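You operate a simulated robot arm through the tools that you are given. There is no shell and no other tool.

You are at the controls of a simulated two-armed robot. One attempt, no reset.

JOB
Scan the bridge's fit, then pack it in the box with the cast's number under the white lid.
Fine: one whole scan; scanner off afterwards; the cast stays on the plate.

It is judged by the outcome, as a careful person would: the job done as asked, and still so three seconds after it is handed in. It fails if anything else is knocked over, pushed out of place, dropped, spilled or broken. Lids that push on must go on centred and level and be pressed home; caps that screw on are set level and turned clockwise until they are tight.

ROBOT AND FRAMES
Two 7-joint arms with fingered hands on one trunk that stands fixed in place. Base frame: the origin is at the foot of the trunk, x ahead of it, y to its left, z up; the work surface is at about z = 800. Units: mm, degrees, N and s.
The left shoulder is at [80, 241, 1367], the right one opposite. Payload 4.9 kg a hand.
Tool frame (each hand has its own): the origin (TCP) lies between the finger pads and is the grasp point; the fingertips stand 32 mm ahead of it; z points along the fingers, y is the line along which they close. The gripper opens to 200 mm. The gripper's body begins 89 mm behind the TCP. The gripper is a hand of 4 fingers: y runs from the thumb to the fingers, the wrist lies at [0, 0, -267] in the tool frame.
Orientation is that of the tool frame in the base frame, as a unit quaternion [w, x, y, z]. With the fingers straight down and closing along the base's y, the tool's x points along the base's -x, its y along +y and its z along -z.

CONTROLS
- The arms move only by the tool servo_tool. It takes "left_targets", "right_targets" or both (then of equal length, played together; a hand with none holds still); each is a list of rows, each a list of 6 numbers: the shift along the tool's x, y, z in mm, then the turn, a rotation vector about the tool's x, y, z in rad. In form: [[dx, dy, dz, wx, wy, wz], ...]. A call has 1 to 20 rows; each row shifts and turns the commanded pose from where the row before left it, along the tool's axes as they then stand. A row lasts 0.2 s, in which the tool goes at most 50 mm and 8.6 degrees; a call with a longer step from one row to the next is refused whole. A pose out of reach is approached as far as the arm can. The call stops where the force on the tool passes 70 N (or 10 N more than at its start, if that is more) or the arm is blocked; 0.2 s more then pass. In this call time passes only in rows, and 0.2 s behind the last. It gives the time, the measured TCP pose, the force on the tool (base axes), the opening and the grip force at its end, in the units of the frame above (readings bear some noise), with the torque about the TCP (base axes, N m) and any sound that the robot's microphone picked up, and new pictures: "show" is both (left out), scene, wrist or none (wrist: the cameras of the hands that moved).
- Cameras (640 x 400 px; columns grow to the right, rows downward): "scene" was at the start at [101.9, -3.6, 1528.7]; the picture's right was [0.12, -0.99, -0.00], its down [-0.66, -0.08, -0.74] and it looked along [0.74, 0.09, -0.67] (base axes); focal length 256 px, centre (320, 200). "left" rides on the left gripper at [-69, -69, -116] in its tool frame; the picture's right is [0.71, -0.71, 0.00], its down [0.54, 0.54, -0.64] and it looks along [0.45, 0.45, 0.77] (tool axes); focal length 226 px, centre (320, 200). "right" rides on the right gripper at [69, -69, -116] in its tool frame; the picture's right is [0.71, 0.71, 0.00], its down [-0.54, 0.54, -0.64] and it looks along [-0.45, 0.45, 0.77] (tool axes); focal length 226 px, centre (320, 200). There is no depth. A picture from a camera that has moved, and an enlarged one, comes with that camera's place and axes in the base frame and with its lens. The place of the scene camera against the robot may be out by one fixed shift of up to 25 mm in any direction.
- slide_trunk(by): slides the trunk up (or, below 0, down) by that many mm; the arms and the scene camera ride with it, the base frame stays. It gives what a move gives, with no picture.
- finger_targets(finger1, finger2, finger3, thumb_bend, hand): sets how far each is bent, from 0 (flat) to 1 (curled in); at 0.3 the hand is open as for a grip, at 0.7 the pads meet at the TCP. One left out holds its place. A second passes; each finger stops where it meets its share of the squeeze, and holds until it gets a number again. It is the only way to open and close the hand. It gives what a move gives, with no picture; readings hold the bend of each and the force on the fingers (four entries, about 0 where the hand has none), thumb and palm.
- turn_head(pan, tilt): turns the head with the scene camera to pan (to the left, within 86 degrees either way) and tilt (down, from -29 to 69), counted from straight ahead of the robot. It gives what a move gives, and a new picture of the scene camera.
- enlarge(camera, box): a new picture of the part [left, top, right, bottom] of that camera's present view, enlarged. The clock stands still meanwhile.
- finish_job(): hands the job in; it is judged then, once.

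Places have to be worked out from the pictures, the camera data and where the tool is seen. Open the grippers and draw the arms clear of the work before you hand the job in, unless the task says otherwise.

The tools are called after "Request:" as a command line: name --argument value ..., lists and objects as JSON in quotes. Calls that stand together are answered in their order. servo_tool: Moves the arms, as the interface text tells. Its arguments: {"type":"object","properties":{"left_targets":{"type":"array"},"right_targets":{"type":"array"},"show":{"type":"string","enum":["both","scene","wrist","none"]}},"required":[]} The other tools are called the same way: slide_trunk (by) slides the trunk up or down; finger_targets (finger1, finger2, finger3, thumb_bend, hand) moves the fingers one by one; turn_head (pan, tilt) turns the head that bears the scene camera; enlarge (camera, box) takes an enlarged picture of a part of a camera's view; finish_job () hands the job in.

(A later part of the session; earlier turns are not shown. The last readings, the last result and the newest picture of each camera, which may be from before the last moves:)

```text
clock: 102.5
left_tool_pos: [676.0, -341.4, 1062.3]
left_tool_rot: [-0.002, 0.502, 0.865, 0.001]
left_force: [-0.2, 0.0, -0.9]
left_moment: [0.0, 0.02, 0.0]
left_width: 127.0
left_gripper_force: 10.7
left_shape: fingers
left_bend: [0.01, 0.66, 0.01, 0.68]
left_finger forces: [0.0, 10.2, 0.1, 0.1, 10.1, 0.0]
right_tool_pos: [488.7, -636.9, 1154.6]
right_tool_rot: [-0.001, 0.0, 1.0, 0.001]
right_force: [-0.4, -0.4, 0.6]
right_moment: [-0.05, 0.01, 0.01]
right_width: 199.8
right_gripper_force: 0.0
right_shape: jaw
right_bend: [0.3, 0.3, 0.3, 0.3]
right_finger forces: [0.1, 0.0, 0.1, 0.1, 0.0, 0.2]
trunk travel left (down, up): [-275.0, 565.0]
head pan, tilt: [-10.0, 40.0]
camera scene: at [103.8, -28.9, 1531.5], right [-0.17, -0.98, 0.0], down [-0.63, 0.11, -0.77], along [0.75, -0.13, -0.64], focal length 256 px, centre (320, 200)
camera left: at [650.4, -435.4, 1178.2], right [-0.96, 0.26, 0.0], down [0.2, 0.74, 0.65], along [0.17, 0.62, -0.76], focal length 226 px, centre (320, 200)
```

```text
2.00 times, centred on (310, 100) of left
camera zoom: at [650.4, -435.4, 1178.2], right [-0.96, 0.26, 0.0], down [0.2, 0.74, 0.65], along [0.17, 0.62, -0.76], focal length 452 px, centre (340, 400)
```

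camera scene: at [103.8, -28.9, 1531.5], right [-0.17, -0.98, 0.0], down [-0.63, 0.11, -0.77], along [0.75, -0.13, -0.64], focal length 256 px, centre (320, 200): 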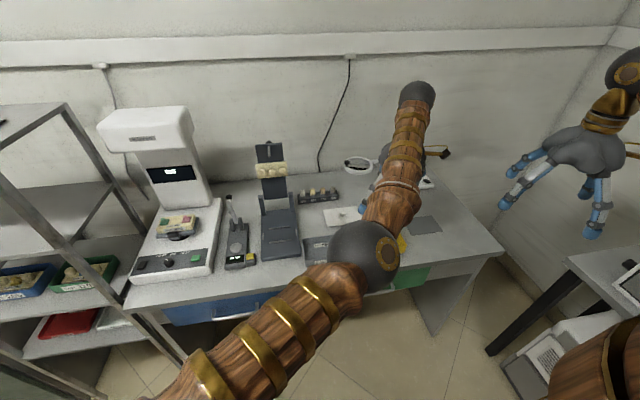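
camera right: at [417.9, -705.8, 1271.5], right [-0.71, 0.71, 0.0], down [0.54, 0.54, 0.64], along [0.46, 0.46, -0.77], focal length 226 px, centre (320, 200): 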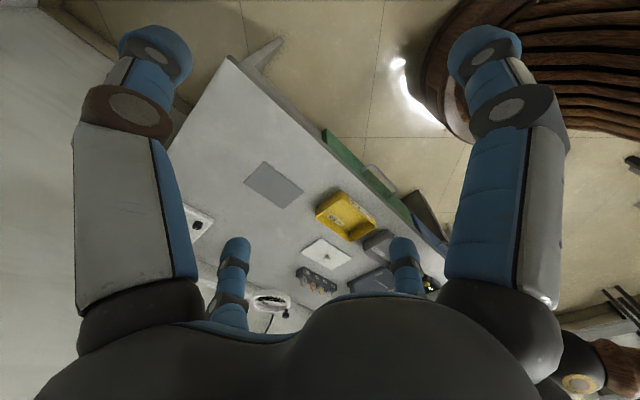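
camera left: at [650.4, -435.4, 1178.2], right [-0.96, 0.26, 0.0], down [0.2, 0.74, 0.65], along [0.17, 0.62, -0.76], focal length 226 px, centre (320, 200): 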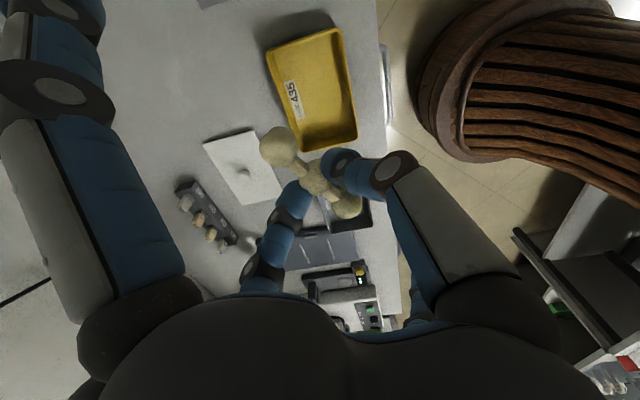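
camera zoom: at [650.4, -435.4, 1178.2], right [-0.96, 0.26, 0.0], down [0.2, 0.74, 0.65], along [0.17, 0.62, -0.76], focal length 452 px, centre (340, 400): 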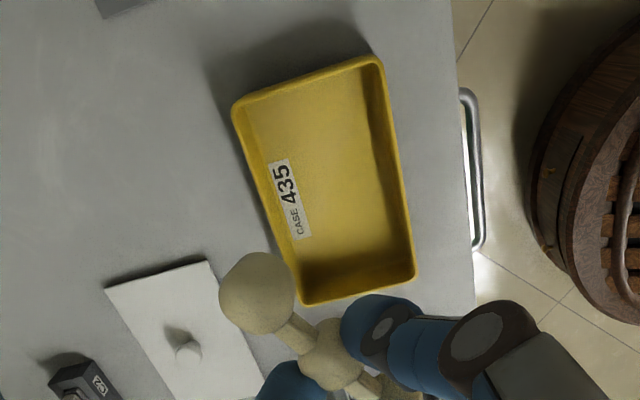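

Precise now: box rim x 632.6–729, y −413…−266, rim z≈833, centre (681, −339.5). The bridge is right over it. I'll lower everything with the trunk by 140 mm, which keeps the arm posture unchanged.

Request:
servo_tool --left_targets '[[0, 1.8, 0, 0, 0, 0]]' --show "none"

Request:
slide_trunk --by -140

Request:
enlarge --camera "left" --box '[190, 0, 430, 200]'

Request:
enlarge --camera "scene" --box '[280, 100, 480, 300]'

```text
clock: 102.8
left_tool_pos: [678.0, -341.9, 1061.6]
left_tool_rot: [-0.001, 0.501, 0.865, 0.001]
left_force: [-0.3, -0.3, -0.3]
left_moment: [0.0, 0.02, -0.02]
left_width: 127.4
left_gripper_force: 9.9
left_shape: fingers
left_bend: [0.01, 0.66, 0.01, 0.68]
left_finger forces: [0.0, 10.3, 0.1, 0.1, 10.1, 0.1]
right_tool_pos: [487.2, -634.6, 1153.8]
right_tool_rot: [-0.001, 0.0, 1.0, 0.0]
right_force: [-0.2, 0.3, 0.3]
right_moment: [-0.01, 0.01, 0.01]
right_width: 199.9
right_gripper_force: 0.0
right_shape: jaw
right_bend: [0.3, 0.3, 0.3, 0.3]
right_finger forces: [0.1, 0.0, 0.1, 0.0, 0.0, 0.1]
trunk travel left (down, up): [-275.0, 565.0]
head pan, tilt: [-10.0, 40.0]
```

```text
clock: 104.5
left_tool_pos: [676.6, -341.5, 922.8]
left_tool_rot: [-0.001, 0.502, 0.865, 0.002]
left_force: [-0.7, 1.0, -0.7]
left_moment: [0.0, -0.01, 0.02]
left_width: 127.0
left_gripper_force: 10.1
left_shape: fingers
left_bend: [0.01, 0.66, 0.01, 0.68]
left_finger forces: [0.1, 10.1, 0.1, 0.1, 10.1, 0.0]
right_tool_pos: [486.8, -635.8, 1013.6]
right_tool_rot: [0.0, 0.0, 1.0, 0.001]
right_force: [0.6, 0.7, -0.8]
right_moment: [0.0, -0.01, 0.0]
right_width: 199.9
right_gripper_force: 0.0
right_shape: jaw
right_bend: [0.3, 0.3, 0.3, 0.3]
right_finger forces: [0.0, 0.0, 0.0, 0.0, 0.0, 0.1]
trunk travel left (down, up): [-135.0, 705.0]
head pan, tilt: [-10.0, 40.0]
```

```text
2.00 times, centred on (310, 100) of left
camera zoom: at [650.6, -434.3, 1039.5], right [-0.96, 0.26, 0.0], down [0.2, 0.74, 0.65], along [0.17, 0.62, -0.76], focal length 452 px, centre (340, 400)
```

zoom: 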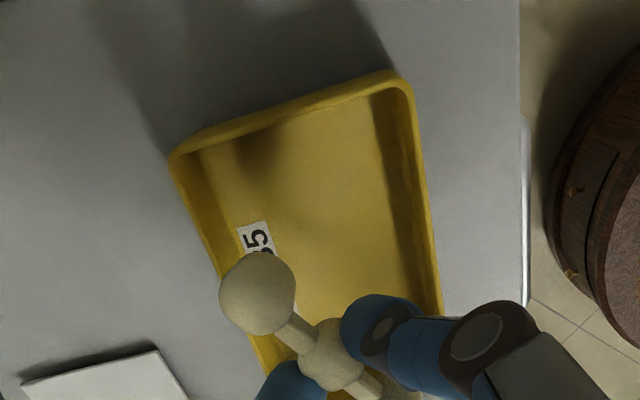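

```text
2.00 times, centred on (380, 200) of scene
camera zoom: at [102.3, -28.7, 1391.8], right [-0.17, -0.98, 0.0], down [-0.63, 0.11, -0.77], along [0.75, -0.13, -0.64], focal length 512 px, centre (200, 200)
```

zoom: 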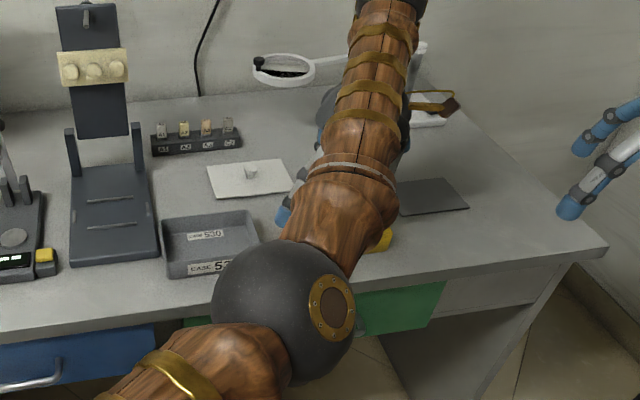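

Everything is aligned with the tips still above the rim. Lowering into the box: 50 mm, then checking.

Request:
servo_tool --left_targets '[[0, 0, 20, 0, 0, 0], [0, 0, 20, 0, 0, 0], [0, 0, 12, 0, 0, 0]]' --show "none"

Request:
enlarge --camera "left" --box '[190, 40, 430, 240]'

```text
clock: 105.3
left_tool_pos: [677.9, -340.4, 869.8]
left_tool_rot: [-0.001, 0.502, 0.865, 0.002]
left_force: [-0.6, -0.5, -0.7]
left_moment: [-0.03, -0.01, 0.0]
left_width: 127.4
left_gripper_force: 10.3
left_shape: fingers
left_bend: [0.01, 0.66, 0.01, 0.68]
left_finger forces: [0.0, 10.1, 0.0, 0.1, 10.2, 0.0]
right_tool_pos: [487.6, -635.3, 1015.0]
right_tool_rot: [0.0, 0.0, 1.0, 0.0]
right_force: [0.3, -0.1, 0.1]
right_moment: [0.02, -0.01, -0.04]
right_width: 200.0
right_gripper_force: 0.1
right_shape: jaw
right_bend: [0.3, 0.3, 0.3, 0.3]
right_finger forces: [0.0, 0.0, 0.0, 0.1, 0.1, 0.0]
trunk travel left (down, up): [-135.0, 705.0]
head pan, tilt: [-10.0, 40.0]
```

```text
2.00 times, centred on (310, 140) of left
camera zoom: at [650.9, -434.3, 987.0], right [-0.96, 0.26, 0.0], down [0.2, 0.74, 0.65], along [0.17, 0.62, -0.76], focal length 452 px, centre (340, 320)
```

zoom: 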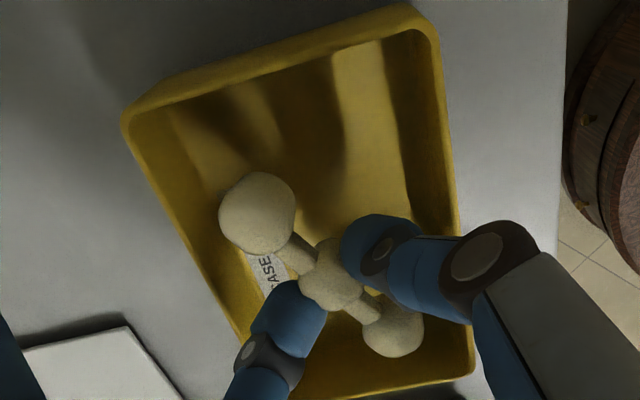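

The bridge is between the walls; the thumb side is slightly closer to the wall, so I'll shift +2.5 mm in x and lower 10 mm in small steps.

Request:
servo_tool --left_targets '[[-1.2, 2.2, 3, 0, 0, 0], [0, 0, 4, 0, 0, 0], [0, 0, 4, 0, 0, 0]]' --show "none"

Request:
enlarge --camera "left" --box '[190, 40, 430, 240]'

```text
clock: 106.1
left_tool_pos: [678.9, -340.4, 859.6]
left_tool_rot: [-0.001, 0.502, 0.865, 0.001]
left_force: [-0.3, 0.4, -0.4]
left_moment: [-0.05, 0.0, -0.01]
left_width: 126.8
left_gripper_force: 10.2
left_shape: fingers
left_bend: [0.01, 0.66, 0.01, 0.68]
left_finger forces: [0.1, 10.2, 0.0, 0.0, 10.1, 0.0]
right_tool_pos: [486.5, -635.6, 1014.3]
right_tool_rot: [0.001, 0.0, 1.0, 0.001]
right_force: [-0.2, -0.4, 0.9]
right_moment: [-0.01, -0.01, 0.0]
right_width: 200.1
right_gripper_force: 0.0
right_shape: jaw
right_bend: [0.3, 0.3, 0.3, 0.3]
right_finger forces: [0.1, 0.1, 0.0, 0.1, 0.1, 0.0]
trunk travel left (down, up): [-135.0, 705.0]
head pan, tilt: [-10.0, 40.0]
```

```text
2.00 times, centred on (310, 140) of left
camera zoom: at [653.2, -434.1, 976.2], right [-0.96, 0.26, 0.0], down [0.2, 0.74, 0.65], along [0.17, 0.62, -0.76], focal length 452 px, centre (340, 320)
```

zoom: 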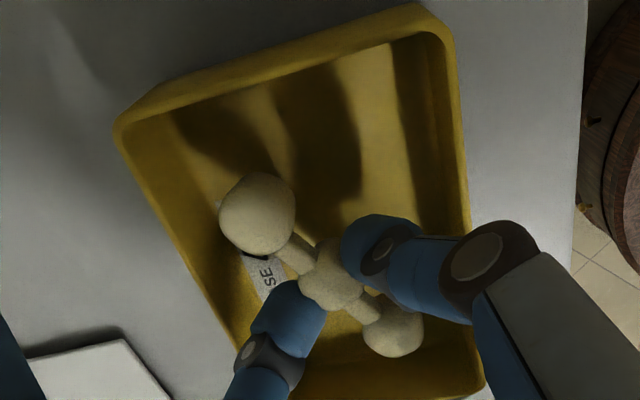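

No contact yet; continuing down in 2–3 mm steps.

Request:
servo_tool --left_targets '[[0, 0, 3, 0, 0, 0], [0, 0, 2, 0, 0, 0]]' --show "none"

Request:
servo_tool --left_targets '[[0, 0, 2, 0, 0, 0], [0, 0, 1.5, 0, 0, 0]]' --show "none"

Request:
enlarge --camera "left" --box '[190, 40, 430, 240]'

```text
clock: 106.7
left_tool_pos: [678.4, -341.1, 854.0]
left_tool_rot: [-0.001, 0.502, 0.865, 0.002]
left_force: [-1.3, 0.3, -0.2]
left_moment: [0.01, 0.02, 0.0]
left_width: 127.0
left_gripper_force: 9.9
left_shape: fingers
left_bend: [0.01, 0.66, 0.01, 0.68]
left_finger forces: [0.0, 10.2, 0.0, 0.1, 10.1, 0.1]
right_tool_pos: [487.6, -636.3, 1014.1]
right_tool_rot: [0.0, -0.001, 1.0, 0.0]
right_force: [0.0, 0.7, -0.4]
right_moment: [0.02, -0.01, 0.01]
right_width: 199.8
right_gripper_force: 0.0
right_shape: jaw
right_bend: [0.3, 0.3, 0.3, 0.3]
right_finger forces: [0.0, 0.0, 0.1, 0.1, 0.1, 0.0]
trunk travel left (down, up): [-135.0, 705.0]
head pan, tilt: [-10.0, 40.0]
```

```text
clock: 107.3
left_tool_pos: [679.3, -340.6, 850.8]
left_tool_rot: [-0.001, 0.501, 0.865, 0.001]
left_force: [0.2, 0.2, -1.1]
left_moment: [0.0, -0.01, -0.01]
left_width: 127.1
left_gripper_force: 10.4
left_shape: fingers
left_bend: [0.01, 0.66, 0.01, 0.68]
left_finger forces: [0.0, 10.2, 0.0, 0.0, 10.1, 0.1]
right_tool_pos: [486.4, -635.9, 1015.5]
right_tool_rot: [0.0, 0.0, 1.0, 0.0]
right_force: [0.8, 0.5, -0.1]
right_moment: [0.0, 0.0, -0.03]
right_width: 199.7
right_gripper_force: 0.1
right_shape: jaw
right_bend: [0.3, 0.3, 0.3, 0.3]
right_finger forces: [0.1, 0.0, 0.1, 0.0, 0.0, 0.0]
trunk travel left (down, up): [-135.0, 705.0]
head pan, tilt: [-10.0, 40.0]
```

```text
2.00 times, centred on (310, 140) of left
camera zoom: at [653.2, -433.8, 967.4], right [-0.96, 0.26, 0.0], down [0.2, 0.74, 0.65], along [0.17, 0.62, -0.76], focal length 452 px, centre (340, 320)
```

zoom: 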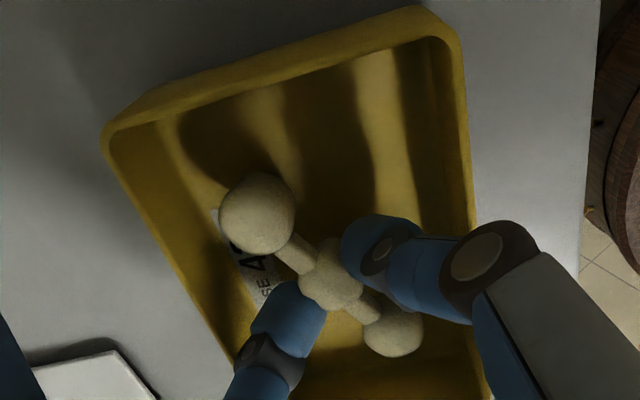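

Still free; continuing in 2 mm steps until the bridge touches the floor.

Request:
servo_tool --left_targets '[[0, 0, 2, 0, 0, 0], [0, 0, 1.5, 0, 0, 0]]' --show "none"

Request:
servo_tool --left_targets '[[0, 0, 1.5, 0, 0, 0], [0, 0, 1.5, 0, 0, 0]]' --show "none"

```text
clock: 107.9
left_tool_pos: [678.5, -341.2, 846.9]
left_tool_rot: [0.0, 0.501, 0.865, 0.002]
left_force: [-0.1, -0.2, 0.9]
left_moment: [-0.02, 0.01, 0.0]
left_width: 127.5
left_gripper_force: 9.8
left_shape: fingers
left_bend: [0.01, 0.66, 0.01, 0.68]
left_finger forces: [0.0, 10.2, 0.1, 0.0, 10.1, 0.1]
right_tool_pos: [488.5, -635.6, 1014.9]
right_tool_rot: [0.0, 0.0, 1.0, -0.001]
right_force: [-0.6, 0.2, -0.4]
right_moment: [0.01, 0.01, 0.01]
right_width: 200.0
right_gripper_force: 0.1
right_shape: jaw
right_bend: [0.3, 0.3, 0.3, 0.3]
right_finger forces: [0.0, 0.0, 0.0, 0.1, 0.1, 0.0]
trunk travel left (down, up): [-135.0, 705.0]
head pan, tilt: [-10.0, 40.0]
```

```text
clock: 108.5
left_tool_pos: [678.6, -341.8, 845.2]
left_tool_rot: [-0.001, 0.503, 0.865, 0.002]
left_force: [-0.2, -0.1, -0.3]
left_moment: [0.02, 0.0, 0.0]
left_width: 127.6
left_gripper_force: 9.7
left_shape: fingers
left_bend: [0.01, 0.66, 0.01, 0.68]
left_finger forces: [0.0, 10.2, 0.0, 0.0, 10.1, 0.0]
right_tool_pos: [487.2, -636.1, 1014.5]
right_tool_rot: [0.001, 0.0, 1.0, 0.0]
right_force: [0.3, 0.3, -0.5]
right_moment: [0.01, -0.01, 0.03]
right_width: 199.7
right_gripper_force: 0.1
right_shape: jaw
right_bend: [0.3, 0.3, 0.3, 0.3]
right_finger forces: [0.1, 0.0, 0.0, 0.1, 0.1, 0.0]
trunk travel left (down, up): [-135.0, 705.0]
head pan, tilt: [-10.0, 40.0]
```

Still free at 845; a few more mm.

Request:
servo_tool --left_targets '[[0, 0, 1.5, 0, 0, 0], [0, 0, 1, 0, 0, 0]]' --show "none"

Request:
enlarge --camera "left" --box '[220, 90, 400, 230]'

```text
clock: 109.1
left_tool_pos: [677.9, -340.9, 842.9]
left_tool_rot: [-0.001, 0.501, 0.865, 0.001]
left_force: [-0.7, -0.5, 4.1]
left_moment: [0.0, -0.04, 0.02]
left_width: 127.2
left_gripper_force: 11.4
left_shape: fingers
left_bend: [0.01, 0.66, 0.01, 0.68]
left_finger forces: [0.0, 10.7, 0.0, 0.0, 12.0, 0.0]
right_tool_pos: [486.3, -635.5, 1015.3]
right_tool_rot: [0.0, 0.0, 1.0, 0.001]
right_force: [-0.4, -0.8, -0.4]
right_moment: [-0.04, -0.03, 0.0]
right_width: 199.9
right_gripper_force: 0.1
right_shape: jaw
right_bend: [0.3, 0.3, 0.3, 0.3]
right_finger forces: [0.0, 0.0, 0.0, 0.1, 0.0, 0.1]
trunk travel left (down, up): [-135.0, 705.0]
head pan, tilt: [-10.0, 40.0]
```

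```text
2.86 times, centred on (310, 160) of left
camera zoom: at [652.9, -434.0, 959.8], right [-0.96, 0.26, 0.0], down [0.2, 0.74, 0.65], along [0.17, 0.62, -0.76], focal length 646 px, centre (349, 314)
```

zoom: 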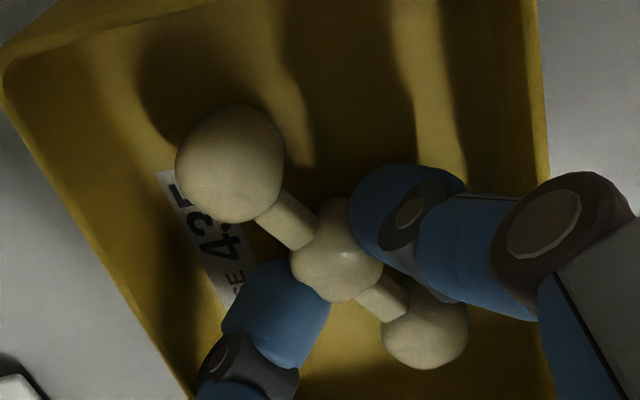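

Contact with the floor (4 N). I'll open thumb and finger2 a little to release the bridge.

Request:
finger_targets --hand "left" --finger2 0.645 --thumb_bend 0.655

Request:
enlarge --camera "left" --box '[220, 90, 400, 230]'

```text
clock: 110.1
left_tool_pos: [678.5, -340.8, 842.7]
left_tool_rot: [-0.002, 0.502, 0.865, 0.003]
left_force: [0.0, 0.2, 1.6]
left_moment: [0.03, -0.06, -0.01]
left_width: 128.3
left_gripper_force: 1.0
left_shape: fingers
left_bend: [0.01, 0.64, 0.01, 0.65]
left_finger forces: [0.0, 1.8, 0.0, 0.0, 0.0, 0.1]
right_tool_pos: [487.2, -635.5, 1014.7]
right_tool_rot: [0.0, 0.001, 1.0, 0.0]
right_force: [0.7, -0.5, -0.6]
right_moment: [-0.02, -0.01, -0.05]
right_width: 199.8
right_gripper_force: 0.0
right_shape: jaw
right_bend: [0.3, 0.3, 0.3, 0.3]
right_finger forces: [0.0, 0.0, 0.0, 0.1, 0.0, 0.0]
trunk travel left (down, up): [-135.0, 705.0]
head pan, tilt: [-10.0, 40.0]
```

```text
2.86 times, centred on (310, 160) of left
camera zoom: at [653.1, -433.9, 958.9], right [-0.96, 0.26, 0.0], down [0.2, 0.74, 0.65], along [0.17, 0.62, -0.76], focal length 646 px, centre (349, 314)
```

zoom: 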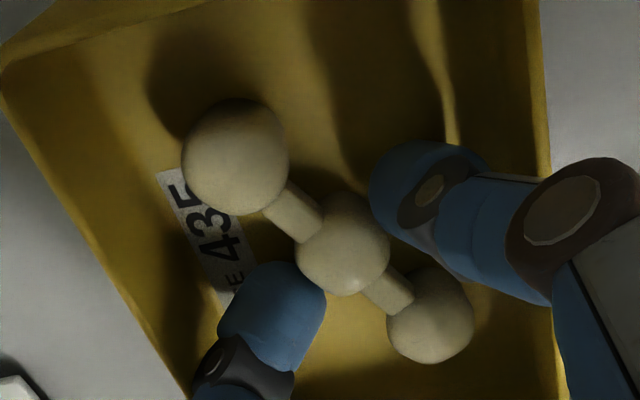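

The bridge has settled on the box floor, free of both digits. I'll raise a few mm, open a touch more, then lift straight out.

Request:
servo_tool --left_targets '[[0, 0, -3, 0, 0, 0]]' --show "none"

Request:
finger_targets --hand "left" --finger2 0.63 --thumb_bend 0.645

Request:
servo_tool --left_targets '[[0, 0, -6, 0, 0, 0], [0, 0, -8, 0, 0, 0], [0, 0, -10, 0, 0, 0]]' --show "none"

Request:
enlarge --camera "left" --box '[190, 40, 430, 240]'

```text
clock: 110.5
left_tool_pos: [679.5, -341.1, 845.6]
left_tool_rot: [-0.001, 0.501, 0.865, 0.002]
left_force: [0.2, -0.1, 0.3]
left_moment: [0.01, -0.01, -0.02]
left_width: 128.4
left_gripper_force: 0.1
left_shape: fingers
left_bend: [0.01, 0.64, 0.01, 0.65]
left_finger forces: [0.0, 0.0, 0.1, 0.1, 0.0, 0.0]
right_tool_pos: [486.9, -635.8, 1014.5]
right_tool_rot: [0.001, 0.0, 1.0, 0.0]
right_force: [-0.5, -0.7, -0.5]
right_moment: [0.02, -0.01, 0.0]
right_width: 200.0
right_gripper_force: 0.1
right_shape: jaw
right_bend: [0.3, 0.3, 0.3, 0.3]
right_finger forces: [0.0, 0.1, 0.1, 0.0, 0.0, 0.0]
trunk travel left (down, up): [-135.0, 705.0]
head pan, tilt: [-10.0, 40.0]
```

```text
clock: 111.5
left_tool_pos: [679.2, -342.3, 845.5]
left_tool_rot: [-0.001, 0.502, 0.865, 0.002]
left_force: [1.0, -0.2, -0.1]
left_moment: [0.0, -0.02, 0.01]
left_width: 128.6
left_gripper_force: 0.1
left_shape: fingers
left_bend: [0.01, 0.63, 0.01, 0.64]
left_finger forces: [0.0, 0.4, 0.0, 0.0, 0.1, 0.1]
right_tool_pos: [487.5, -635.7, 1014.6]
right_tool_rot: [0.0, 0.0, 1.0, 0.0]
right_force: [-0.4, 0.1, -0.3]
right_moment: [0.02, 0.02, 0.0]
right_width: 200.0
right_gripper_force: 0.0
right_shape: jaw
right_bend: [0.3, 0.3, 0.3, 0.3]
right_finger forces: [0.0, 0.1, 0.0, 0.1, 0.0, 0.0]
trunk travel left (down, up): [-135.0, 705.0]
head pan, tilt: [-10.0, 40.0]
```

```text
clock: 112.3
left_tool_pos: [679.4, -341.0, 870.0]
left_tool_rot: [-0.001, 0.502, 0.865, 0.001]
left_force: [0.1, -0.6, -0.6]
left_moment: [0.0, 0.01, 0.01]
left_width: 128.9
left_gripper_force: 0.1
left_shape: fingers
left_bend: [0.01, 0.63, 0.01, 0.64]
left_finger forces: [0.0, 0.0, 0.0, 0.0, 0.0, 0.0]
right_tool_pos: [487.5, -636.6, 1015.6]
right_tool_rot: [0.0, 0.001, 1.0, 0.0]
right_force: [-0.2, -0.5, 0.4]
right_moment: [0.02, -0.01, 0.01]
right_width: 199.8
right_gripper_force: 0.1
right_shape: jaw
right_bend: [0.3, 0.3, 0.3, 0.3]
right_finger forces: [0.1, 0.0, 0.0, 0.1, 0.0, 0.0]
trunk travel left (down, up): [-135.0, 705.0]
head pan, tilt: [-10.0, 40.0]
```

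```text
2.00 times, centred on (310, 140) of left
camera zoom: at [653.1, -434.2, 986.0], right [-0.96, 0.26, 0.0], down [0.2, 0.74, 0.65], along [0.17, 0.62, -0.76], focal length 452 px, centre (340, 320)
```

zoom: 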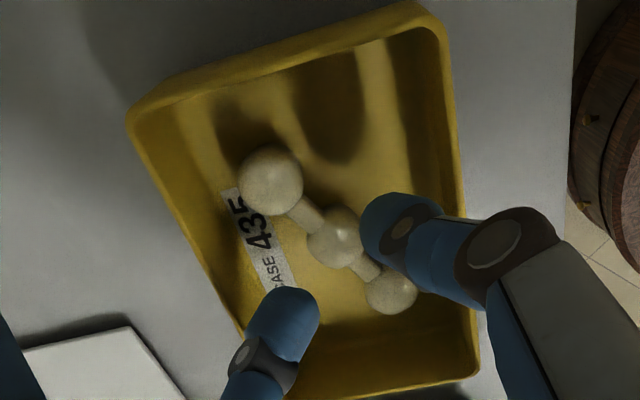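

The bridge lies in the 435 box. I'll lift the left hand clear and bring it back to the left, away from the box area.

Request:
servo_tool --left_targets '[[0, 0, -40, 0, 0, 0], [0, 0, -40, 0, 0, 0], [0, 0, -40, 0, 0, 0], [0, 0, -40, 0, 0, 0], [39.6, 11.3, 0, 0, 0, 0], [39.6, 11.3, 0, 0, 0, 0], [39.6, 11.3, 0, 0, 0, 0], [39.6, 11.3, 0, 0, 0, 0], [39.6, 11.3, 0, 0, 0, 0], [39.6, 11.3, 0, 0, 0, 0], [39.6, 11.3, 0, 0, 0, 0], [39.6, 11.3, 0, 0, 0, 0], [39.6, 11.3, 0, 0, 0, 0], [39.6, 11.3, 0, 0, 0, 0], [39.6, 11.3, 0, 0, 0, 0]]' --show "scene"

```text
clock: 115.5
left_tool_pos: [596.7, 24.0, 1037.1]
left_tool_rot: [0.023, 0.511, 0.86, -0.001]
left_force: [0.5, 0.1, -0.2]
left_moment: [-0.04, -0.03, -0.02]
left_width: 129.3
left_gripper_force: 0.0
left_shape: fingers
left_bend: [0.01, 0.63, 0.01, 0.64]
left_finger forces: [0.1, 0.0, 0.0, 0.0, 0.1, 0.1]
left hand out of reach, approached as far as the arm can: row 5, 6
right_tool_pos: [488.2, -635.3, 1014.5]
right_tool_rot: [0.0, 0.0, 1.0, 0.0]
right_force: [-0.7, 0.0, 0.6]
right_moment: [-0.01, 0.06, 0.01]
right_width: 199.8
right_gripper_force: 0.1
right_shape: jaw
right_bend: [0.3, 0.3, 0.3, 0.3]
right_finger forces: [0.1, 0.0, 0.0, 0.0, 0.0, 0.0]
trunk travel left (down, up): [-135.0, 705.0]
head pan, tilt: [-10.0, 40.0]
camera scene: at [102.5, -27.7, 1391.7], right [-0.17, -0.98, 0.0], down [-0.63, 0.11, -0.77], along [0.75, -0.13, -0.64], focal length 256 px, centre (320, 200)
```

scene: 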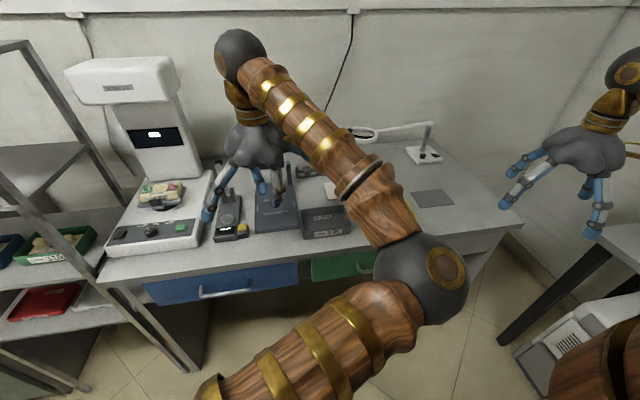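

The left elbow now hangs in front of the right arm's workspace, so I'll move the left hand back toward its starting posture near the scanner (well above the panel), which draws the elbow left.

Request:
finger_targets --hand "left" --finger1 0.3 --finger2 0.3 --finger3 0.3 --thumb_bend 0.3

Request:
servo_tool --left_targets '[[34.6, 20, -8, 0, 0, 0], [34.6, 20, -8, 0, 0, 0], [34.6, 20, 0, 0, 0, 0], [34.6, 20, 0, 0, 0, 0], [34.6, 20, 0, 0, 0, 0], [16.5, 45.3, 0, 0, 0, 0], [16.5, 45.3, 0, 0, 0, 0], [16.5, 45.3, 0, 0, 0, 0], [16.5, 43, 0, 0, 0, 0], [0, 0, 0, 0, 0, -0.131], [0, 0, 0, 0, 0, -0.131], [0, 0, 0, 0, 0, -0.131], [0, 0, 0, 0, 0, -0.131], [0, 0, 0, 0, 0, -0.131], [0, 0, 0, 0, 0, -0.131], [0, 0, 0, 0, 0, -0.131], [0, 0, 0, 0, 0, -0.131]]' --show "scene"

```text
clock: 116.5
left_tool_pos: [598.9, 21.9, 1037.6]
left_tool_rot: [0.022, 0.51, 0.86, -0.002]
left_force: [0.5, -0.1, 1.3]
left_moment: [0.01, -0.03, 0.0]
left_width: 140.2
left_gripper_force: 0.0
left_shape: fingers
left_bend: [0.3, 0.3, 0.3, 0.3]
left_finger forces: [0.0, 0.0, 0.0, 0.0, 0.1, 0.1]
right_tool_pos: [486.8, -635.5, 1015.6]
right_tool_rot: [0.0, 0.0, 1.0, 0.0]
right_force: [0.4, 0.2, -0.3]
right_moment: [0.0, 0.0, -0.03]
right_width: 199.8
right_gripper_force: 0.2
right_shape: jaw
right_bend: [0.3, 0.3, 0.3, 0.3]
right_finger forces: [0.0, 0.1, 0.0, 0.0, 0.0, 0.0]
trunk travel left (down, up): [-135.0, 705.0]
head pan, tilt: [-10.0, 40.0]
```

```text
clock: 120.1
left_tool_pos: [728.5, 365.6, 1048.7]
left_tool_rot: [0.018, 0.011, 1.0, -0.013]
left_force: [0.3, -0.1, -0.2]
left_moment: [-0.01, -0.02, -0.01]
left_width: 140.3
left_gripper_force: 0.1
left_shape: fingers
left_bend: [0.3, 0.3, 0.3, 0.3]
left_finger forces: [0.1, 0.0, 0.1, 0.0, 0.0, 0.0]
right_tool_pos: [486.9, -635.3, 1013.9]
right_tool_rot: [0.0, 0.0, 1.0, 0.0]
right_force: [-0.4, 0.1, 0.9]
right_moment: [-0.02, 0.0, 0.04]
right_width: 200.0
right_gripper_force: 0.1
right_shape: jaw
right_bend: [0.3, 0.3, 0.3, 0.3]
right_finger forces: [0.0, 0.0, 0.0, 0.0, 0.0, 0.0]
trunk travel left (down, up): [-135.0, 705.0]
head pan, tilt: [-10.0, 40.0]
camera scene: at [102.5, -28.7, 1391.7], right [-0.17, -0.98, 0.0], down [-0.63, 0.11, -0.77], along [0.75, -0.13, -0.64], focal length 256 px, centre (320, 200)
```

scene: 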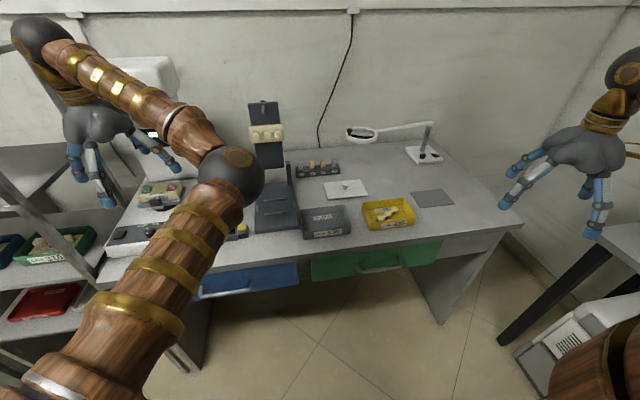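

The left arm is clear and the bridge is visible in the yellow box. Now I'll bring the right hand in to look closely at the white lid's knob.

Request:
servo_tool --right_targets '[[-29.3, 32.9, 0, 0, 0, 0], [-29.3, 32.9, 0, 0, 0, 0], [-29.3, 32.9, 0, 0, 0, 0], [-29.3, 32.9, 0, 0, 0, 0], [-29.3, 32.9, 0, 0, 0, 0], [-29.3, 32.9, 0, 0, 0, 0], [-29.3, 32.9, 0, 0, 0, 0]]' --show "both"

Request:
enlarge --camera "right" --box '[220, 100, 420, 260]'

Request:
enlarge --camera "scene" --box '[290, 110, 470, 260]'

```text
clock: 121.7
left_tool_pos: [729.1, 367.1, 1047.7]
left_tool_rot: [0.018, 0.011, 1.0, -0.014]
left_force: [1.1, 0.3, -0.1]
left_moment: [0.0, 0.06, 0.01]
left_width: 140.5
left_gripper_force: 0.1
left_shape: fingers
left_bend: [0.3, 0.3, 0.3, 0.3]
left_finger forces: [0.0, 0.0, 0.2, 0.0, 0.0, 0.0]
right_tool_pos: [693.4, -403.8, 1014.8]
right_tool_rot: [-0.001, -0.001, 1.0, -0.001]
right_force: [0.3, -0.3, -0.3]
right_moment: [-0.03, 0.04, -0.01]
right_width: 199.7
right_gripper_force: 0.1
right_shape: jaw
right_bend: [0.3, 0.3, 0.3, 0.3]
right_finger forces: [0.0, 0.0, 0.0, 0.1, 0.0, 0.1]
trunk travel left (down, up): [-135.0, 705.0]
head pan, tilt: [-10.0, 40.0]
camera scene: at [104.2, -27.0, 1391.5], right [-0.17, -0.98, 0.0], down [-0.63, 0.11, -0.77], along [0.75, -0.13, -0.64], focal length 256 px, centre (320, 200)
camera right: at [626.0, -473.1, 1130.3], right [-0.71, 0.71, 0.0], down [0.54, 0.54, 0.64], along [0.45, 0.45, -0.77], focal length 226 px, centre (320, 200)
```

scene: 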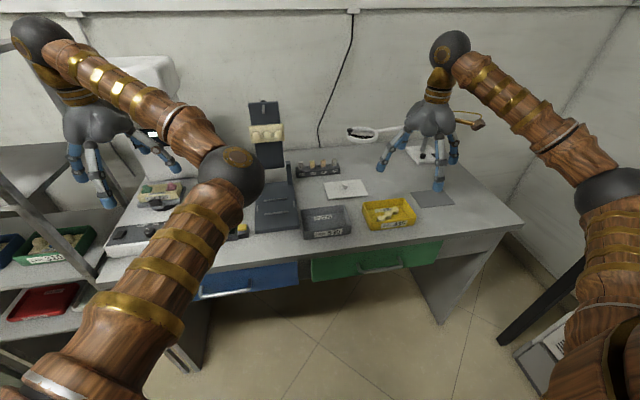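
right: 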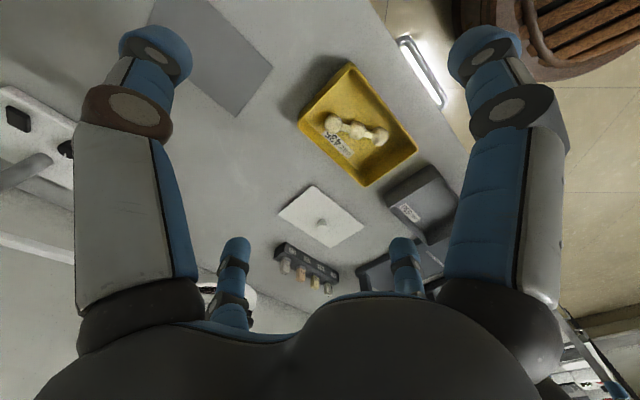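

```text
2.50 times, centred on (320, 180) of right
camera zoom: at [626.0, -473.1, 1130.3], right [-0.71, 0.71, 0.0], down [0.54, 0.54, 0.64], along [0.45, 0.45, -0.77], focal length 565 px, centre (320, 250)
```

zoom: 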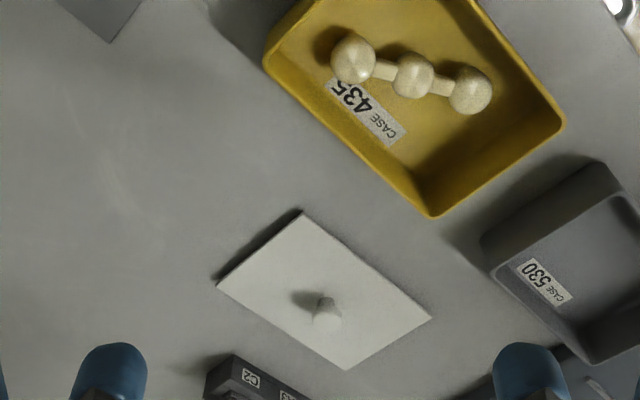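

```text
2.67 times, centred on (380, 185) of scene
camera zoom: at [104.2, -27.0, 1391.5], right [-0.17, -0.98, 0.0], down [-0.63, 0.11, -0.77], along [0.75, -0.13, -0.64], focal length 683 px, centre (160, 240)
```

zoom: 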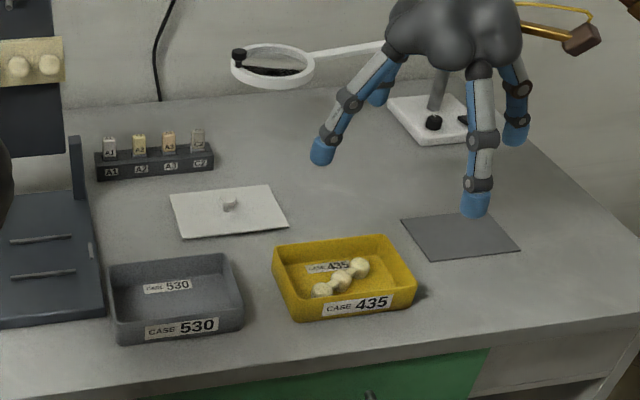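

The lid is about 97×152 mm, centred near (853.5, −238), with a knob whose top is near z≈819. Zooming in more on the lid and knob.

Request:
enlarge --camera "right" --box '[270, 175, 370, 255]'

Request:
enlarge --camera "scene" --box '[320, 170, 400, 240]'

```text
5.00 times, centred on (320, 215) of right
camera zoom: at [626.0, -473.1, 1130.3], right [-0.71, 0.71, 0.0], down [0.54, 0.54, 0.64], along [0.45, 0.45, -0.77], focal length 1130 px, centre (320, 125)
```

zoom: 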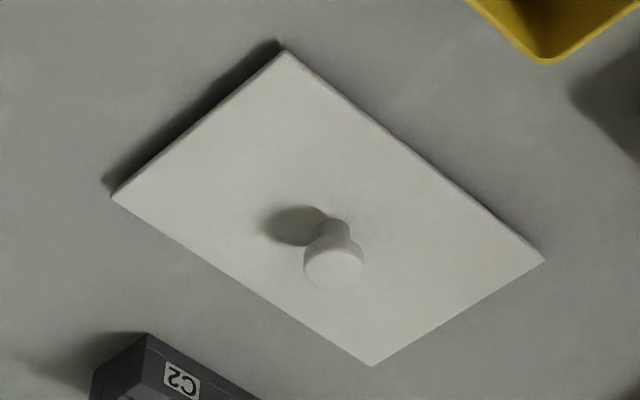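

```text
5.71 times, centred on (360, 205) of scene
camera zoom: at [104.2, -27.0, 1391.5], right [-0.17, -0.98, 0.0], down [-0.63, 0.11, -0.77], along [0.75, -0.13, -0.64], focal length 1463 px, centre (91, 171)
```

zoom: 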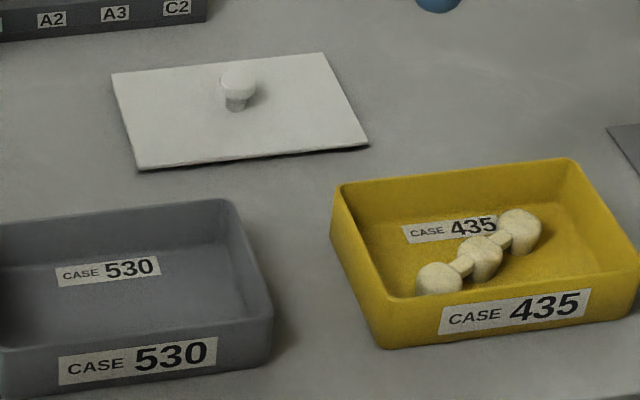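

The knob is a mushroom shape (cap ≈24 mm, top z≈826) on a plate with top near z≈811. I'll preset the right fingers narrow, move above the knob and yaw 45° so fingers clear the shade rack and magnifier.

Request:
finger_targets --hand "right" --finger1 0.57 --finger2 0.57 --finger3 0.57 --thumb_bend 0.57

Request:
servo_tool --right_targets '[[-26.6, 27.5, 0, 0, 0, 0], [-26.6, 27.5, 0, 0, 0, 0], [-26.6, 27.5, 0, 0, 0, 0], [-26.6, 27.5, 0, 0, 0, 0], [-26.6, 27.5, 0, 0, 0, 0], [-26.3, 27.5, 0, 0, 0, 0], [0, 0, 0, 0, 0, 0.1309], [0, 0, 0, 0, 0, 0.1309], [0, 0, 0, 0, 0, 0.1309], [0, 0, 0, 0, 0, 0.1309], [0, 0, 0, 0, 0, 0.1309], [0, 0, 0, 0, 0, 0.1309]]' --show "both"

Request:
enlarge --camera "right" --box '[200, 60, 440, 220]'

Request:
enlarge --camera "scene" --box '[290, 60, 470, 260]'

```text
clock: 122.7
left_tool_pos: [728.7, 364.6, 1047.5]
left_tool_rot: [0.018, 0.012, 1.0, -0.012]
left_force: [0.1, 0.3, -0.4]
left_moment: [-0.02, -0.01, -0.02]
left_width: 140.5
left_gripper_force: 0.0
left_shape: fingers
left_bend: [0.3, 0.3, 0.3, 0.3]
left_finger forces: [0.1, 0.0, 0.0, 0.0, 0.1, 0.0]
right_tool_pos: [691.8, -404.2, 1013.6]
right_tool_rot: [0.0, 0.0, 1.0, 0.0]
right_force: [-0.6, 0.5, 0.0]
right_moment: [-0.02, -0.01, 0.02]
right_width: 47.7
right_gripper_force: 0.1
right_shape: fingers
right_bend: [0.56, 0.56, 0.56, 0.56]
right_finger forces: [0.1, 0.0, 0.1, 0.0, 0.1, 0.0]
trunk travel left (down, up): [-135.0, 705.0]
head pan, tilt: [-10.0, 40.0]
```

```text
clock: 125.3
left_tool_pos: [729.3, 365.7, 1048.3]
left_tool_rot: [0.019, 0.011, 1.0, -0.013]
left_force: [-0.5, 0.4, -0.2]
left_moment: [0.01, 0.01, 0.0]
left_width: 140.6
left_gripper_force: 0.1
left_shape: fingers
left_bend: [0.3, 0.3, 0.3, 0.3]
left_finger forces: [0.0, 0.0, 0.0, 0.0, 0.0, 0.0]
right_tool_pos: [851.5, -240.9, 1015.7]
right_tool_rot: [0.0, 0.384, 0.924, 0.0]
right_force: [0.1, -0.1, 0.0]
right_moment: [0.04, -0.01, 0.0]
right_width: 47.8
right_gripper_force: 0.1
right_shape: fingers
right_bend: [0.56, 0.56, 0.56, 0.56]
right_finger forces: [0.0, 0.0, 0.0, 0.0, 0.0, 0.0]
trunk travel left (down, up): [-135.0, 705.0]
head pan, tilt: [-10.0, 40.0]
camera scene: at [102.6, -28.6, 1391.7], right [-0.17, -0.98, 0.0], down [-0.63, 0.11, -0.77], along [0.75, -0.13, -0.64], focal length 256 px, centre (320, 200)
camera right: at [755.7, -240.6, 1130.7], right [0.0, 1.0, 0.0], down [0.77, 0.0, 0.64], along [0.64, 0.0, -0.77], focal length 226 px, centre (320, 200)
```

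scene: 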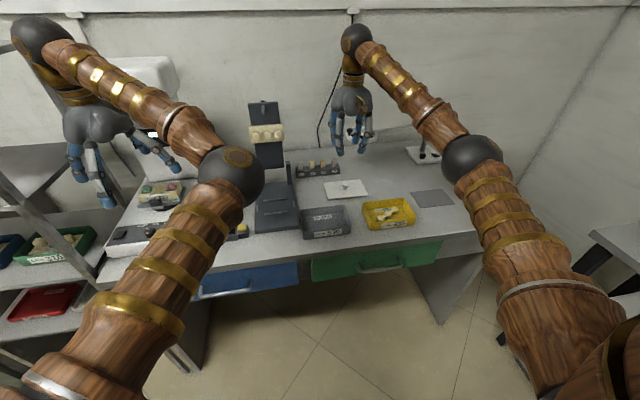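
right: 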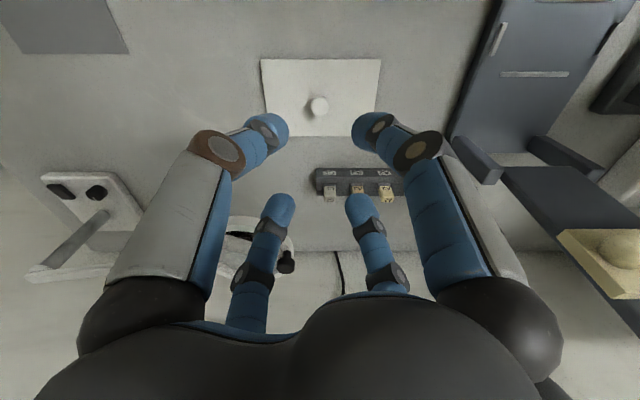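

```text
2.50 times, centred on (320, 140) of right
camera zoom: at [755.7, -240.6, 1130.7], right [0.0, 1.0, 0.0], down [0.77, 0.0, 0.64], along [0.64, 0.0, -0.77], focal length 565 px, centre (320, 350)
```

zoom: 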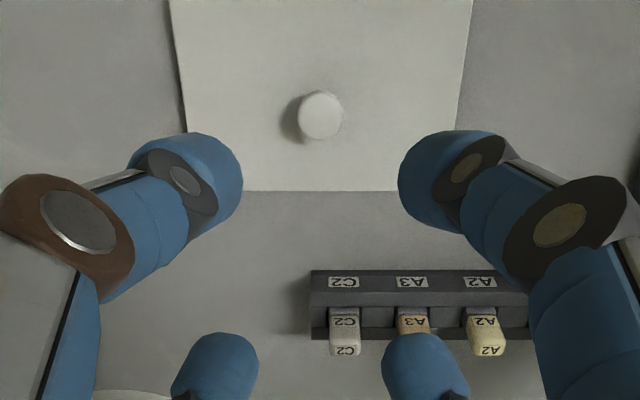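

```text
2.00 times, centred on (380, 160) of scene
camera zoom: at [102.6, -28.6, 1391.7], right [-0.17, -0.98, 0.0], down [-0.63, 0.11, -0.77], along [0.75, -0.13, -0.64], focal length 512 px, centre (200, 280)
```

zoom: 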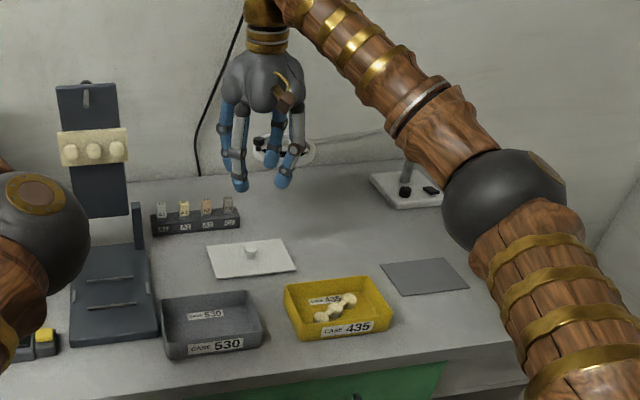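

The hand is right over the knob. A finger at this yaw would pass close to the magnifier ring (near (970, −315, 956)), so I'll yaw back so that a gap between fingers faces the ring, then descend partway and check.

Request:
servo_tool --right_targets '[[0, 0, 0, 0, 0, -0.1265], [0, 0, 0, 0, 0, -0.1265], [0, 0, 0, 0, 0, -0.1265], [0, 0, 0, 0, 0, -0.1265], [0, 0, 0, 0, 0, -0.1265], [0, 0, 0, 0, 0, -0.1265], [0, 0, 0, 0, 0, -0.1265], [0, 0, 0, 0, 0, -0.1268], [0, 0, 35, 0, 0, 0]]' --show "both"

Request:
enlarge --camera "right" --box '[200, 60, 440, 260]'

Request:
enlarge --camera "scene" --box '[290, 60, 470, 220]'

```text
clock: 127.3
left_tool_pos: [730.8, 365.3, 1046.5]
left_tool_rot: [0.018, 0.011, 1.0, -0.013]
left_force: [0.8, -0.2, 0.1]
left_moment: [0.06, 0.06, -0.01]
left_width: 140.5
left_gripper_force: 0.1
left_shape: fingers
left_bend: [0.3, 0.3, 0.3, 0.3]
left_finger forces: [0.0, 0.0, 0.1, 0.0, 0.1, 0.1]
right_tool_pos: [852.3, -240.9, 978.5]
right_tool_rot: [0.0, -0.113, 0.994, 0.001]
right_force: [0.7, -0.6, 0.4]
right_moment: [-0.02, 0.05, 0.0]
right_width: 47.8
right_gripper_force: 0.0
right_shape: fingers
right_bend: [0.56, 0.56, 0.56, 0.56]
right_finger forces: [0.1, 0.1, 0.0, 0.0, 0.1, 0.0]
trunk travel left (down, up): [-135.0, 705.0]
head pan, tilt: [-10.0, 40.0]
camera scene: at [104.5, -29.2, 1391.5], right [-0.17, -0.98, 0.0], down [-0.63, 0.11, -0.76], along [0.75, -0.13, -0.64], focal length 256 px, centre (320, 200)
camera right: at [803.6, -323.9, 1094.6], right [-0.85, 0.53, 0.0], down [0.41, 0.65, 0.64], along [0.34, 0.55, -0.77], focal length 226 px, centre (320, 200)
```

scene: 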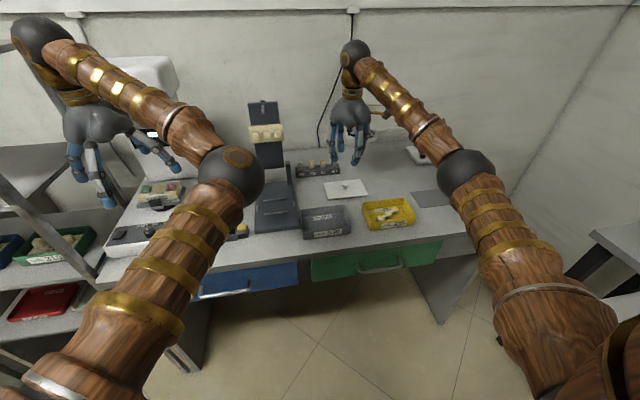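
right: 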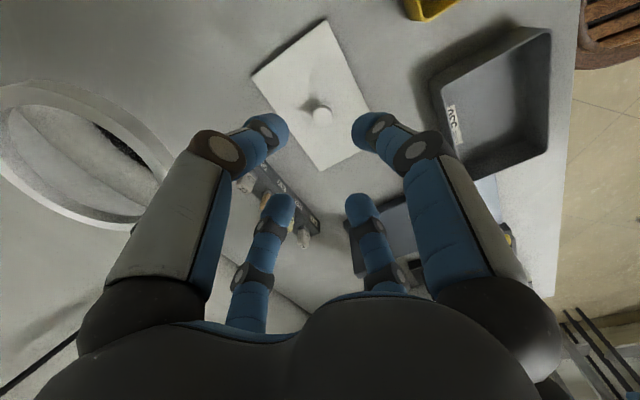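

```text
2.00 times, centred on (320, 160) of right
camera zoom: at [803.6, -323.9, 1094.6], right [-0.85, 0.53, 0.0], down [0.41, 0.65, 0.64], along [0.34, 0.55, -0.77], focal length 452 px, centre (320, 280)
```

zoom: 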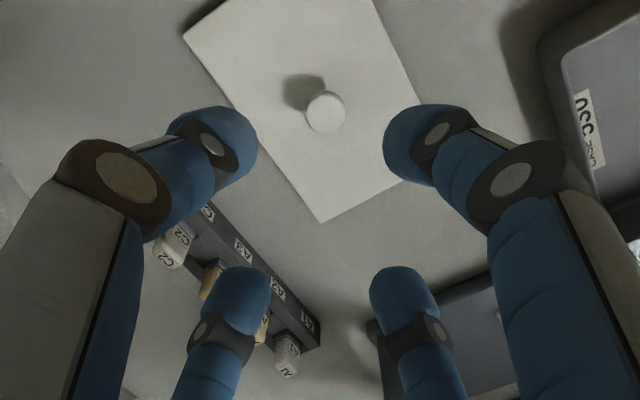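

```text
2.50 times, centred on (380, 140) of scene
camera zoom: at [104.5, -29.2, 1391.5], right [-0.17, -0.98, 0.0], down [-0.63, 0.11, -0.76], along [0.75, -0.13, -0.64], focal length 640 px, centre (170, 350)
```

zoom: 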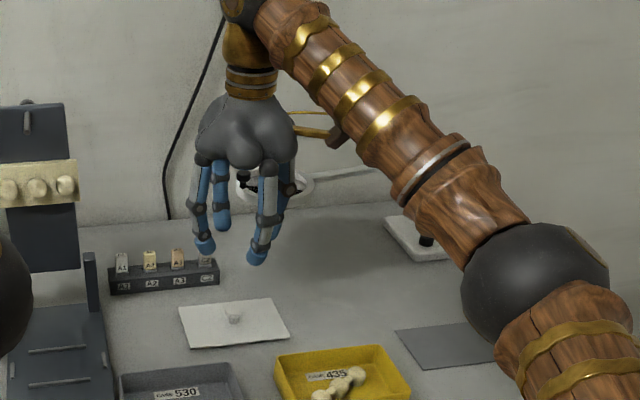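

The knob stays centred within ~3 mm and the ring is between two fingers. I'll correct slightly and descend to about z≈900, checking clearance to the ring.

Request:
servo_tool --right_targets '[[2, 1.2, 30, 0, 0, 0], [0, 0, 30, 0, 0, 0], [0, 0, 18, 0, 0, 0]]' --show "both"

Request:
enlarge --camera "right" --box '[200, 60, 440, 260]'

Request:
enlarge --camera "scene" --box '[310, 90, 430, 220]'

```text
clock: 128.1
left_tool_pos: [729.0, 365.7, 1047.9]
left_tool_rot: [0.018, 0.012, 1.0, -0.012]
left_force: [0.1, 0.0, -0.4]
left_moment: [-0.02, 0.04, -0.02]
left_width: 140.4
left_gripper_force: 0.0
left_shape: fingers
left_bend: [0.3, 0.3, 0.3, 0.3]
left_finger forces: [0.0, 0.0, 0.0, 0.1, 0.1, 0.0]
right_tool_pos: [851.1, -240.1, 901.4]
right_tool_rot: [0.001, -0.114, 0.994, -0.001]
right_force: [0.5, 0.2, 0.1]
right_moment: [0.0, 0.01, 0.01]
right_width: 47.5
right_gripper_force: 0.0
right_shape: fingers
right_bend: [0.56, 0.56, 0.56, 0.56]
right_finger forces: [0.0, 0.0, 0.0, 0.0, 0.0, 0.0]
trunk travel left (down, up): [-135.0, 705.0]
head pan, tilt: [-10.0, 40.0]
camera scene: at [102.7, -28.6, 1391.8], right [-0.17, -0.98, 0.0], down [-0.63, 0.11, -0.77], along [0.75, -0.13, -0.64], focal length 256 px, centre (320, 200)
camera right: at [800.0, -322.9, 1017.3], right [-0.85, 0.53, 0.0], down [0.41, 0.65, 0.64], along [0.34, 0.55, -0.77], focal length 226 px, centre (320, 200)
```

scene: 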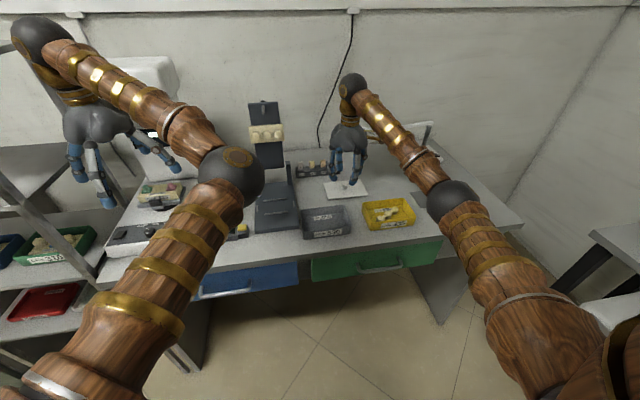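
right: 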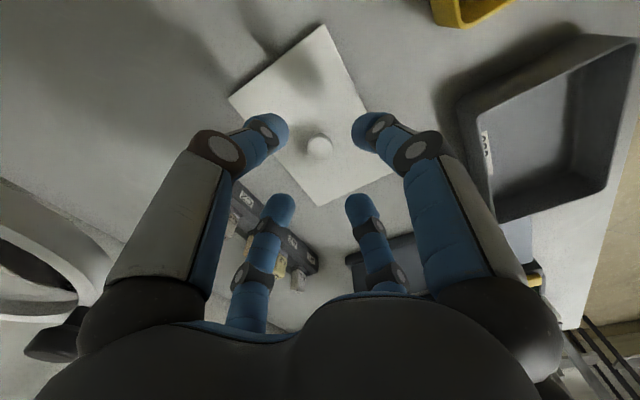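

```text
2.00 times, centred on (320, 160) of right
camera zoom: at [800.0, -322.9, 1017.3], right [-0.85, 0.53, 0.0], down [0.41, 0.65, 0.64], along [0.34, 0.55, -0.77], focal length 452 px, centre (320, 280)
```

zoom: 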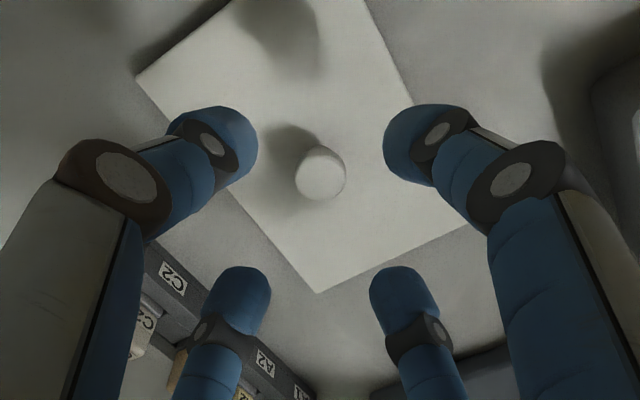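

```text
3.08 times, centred on (370, 155) of scene
camera zoom: at [102.7, -28.6, 1391.8], right [-0.17, -0.98, 0.0], down [-0.63, 0.11, -0.77], along [0.75, -0.13, -0.64], focal length 788 px, centre (166, 338)
```

zoom: 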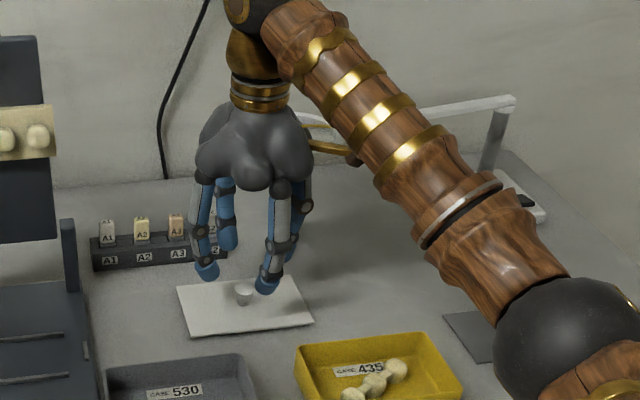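

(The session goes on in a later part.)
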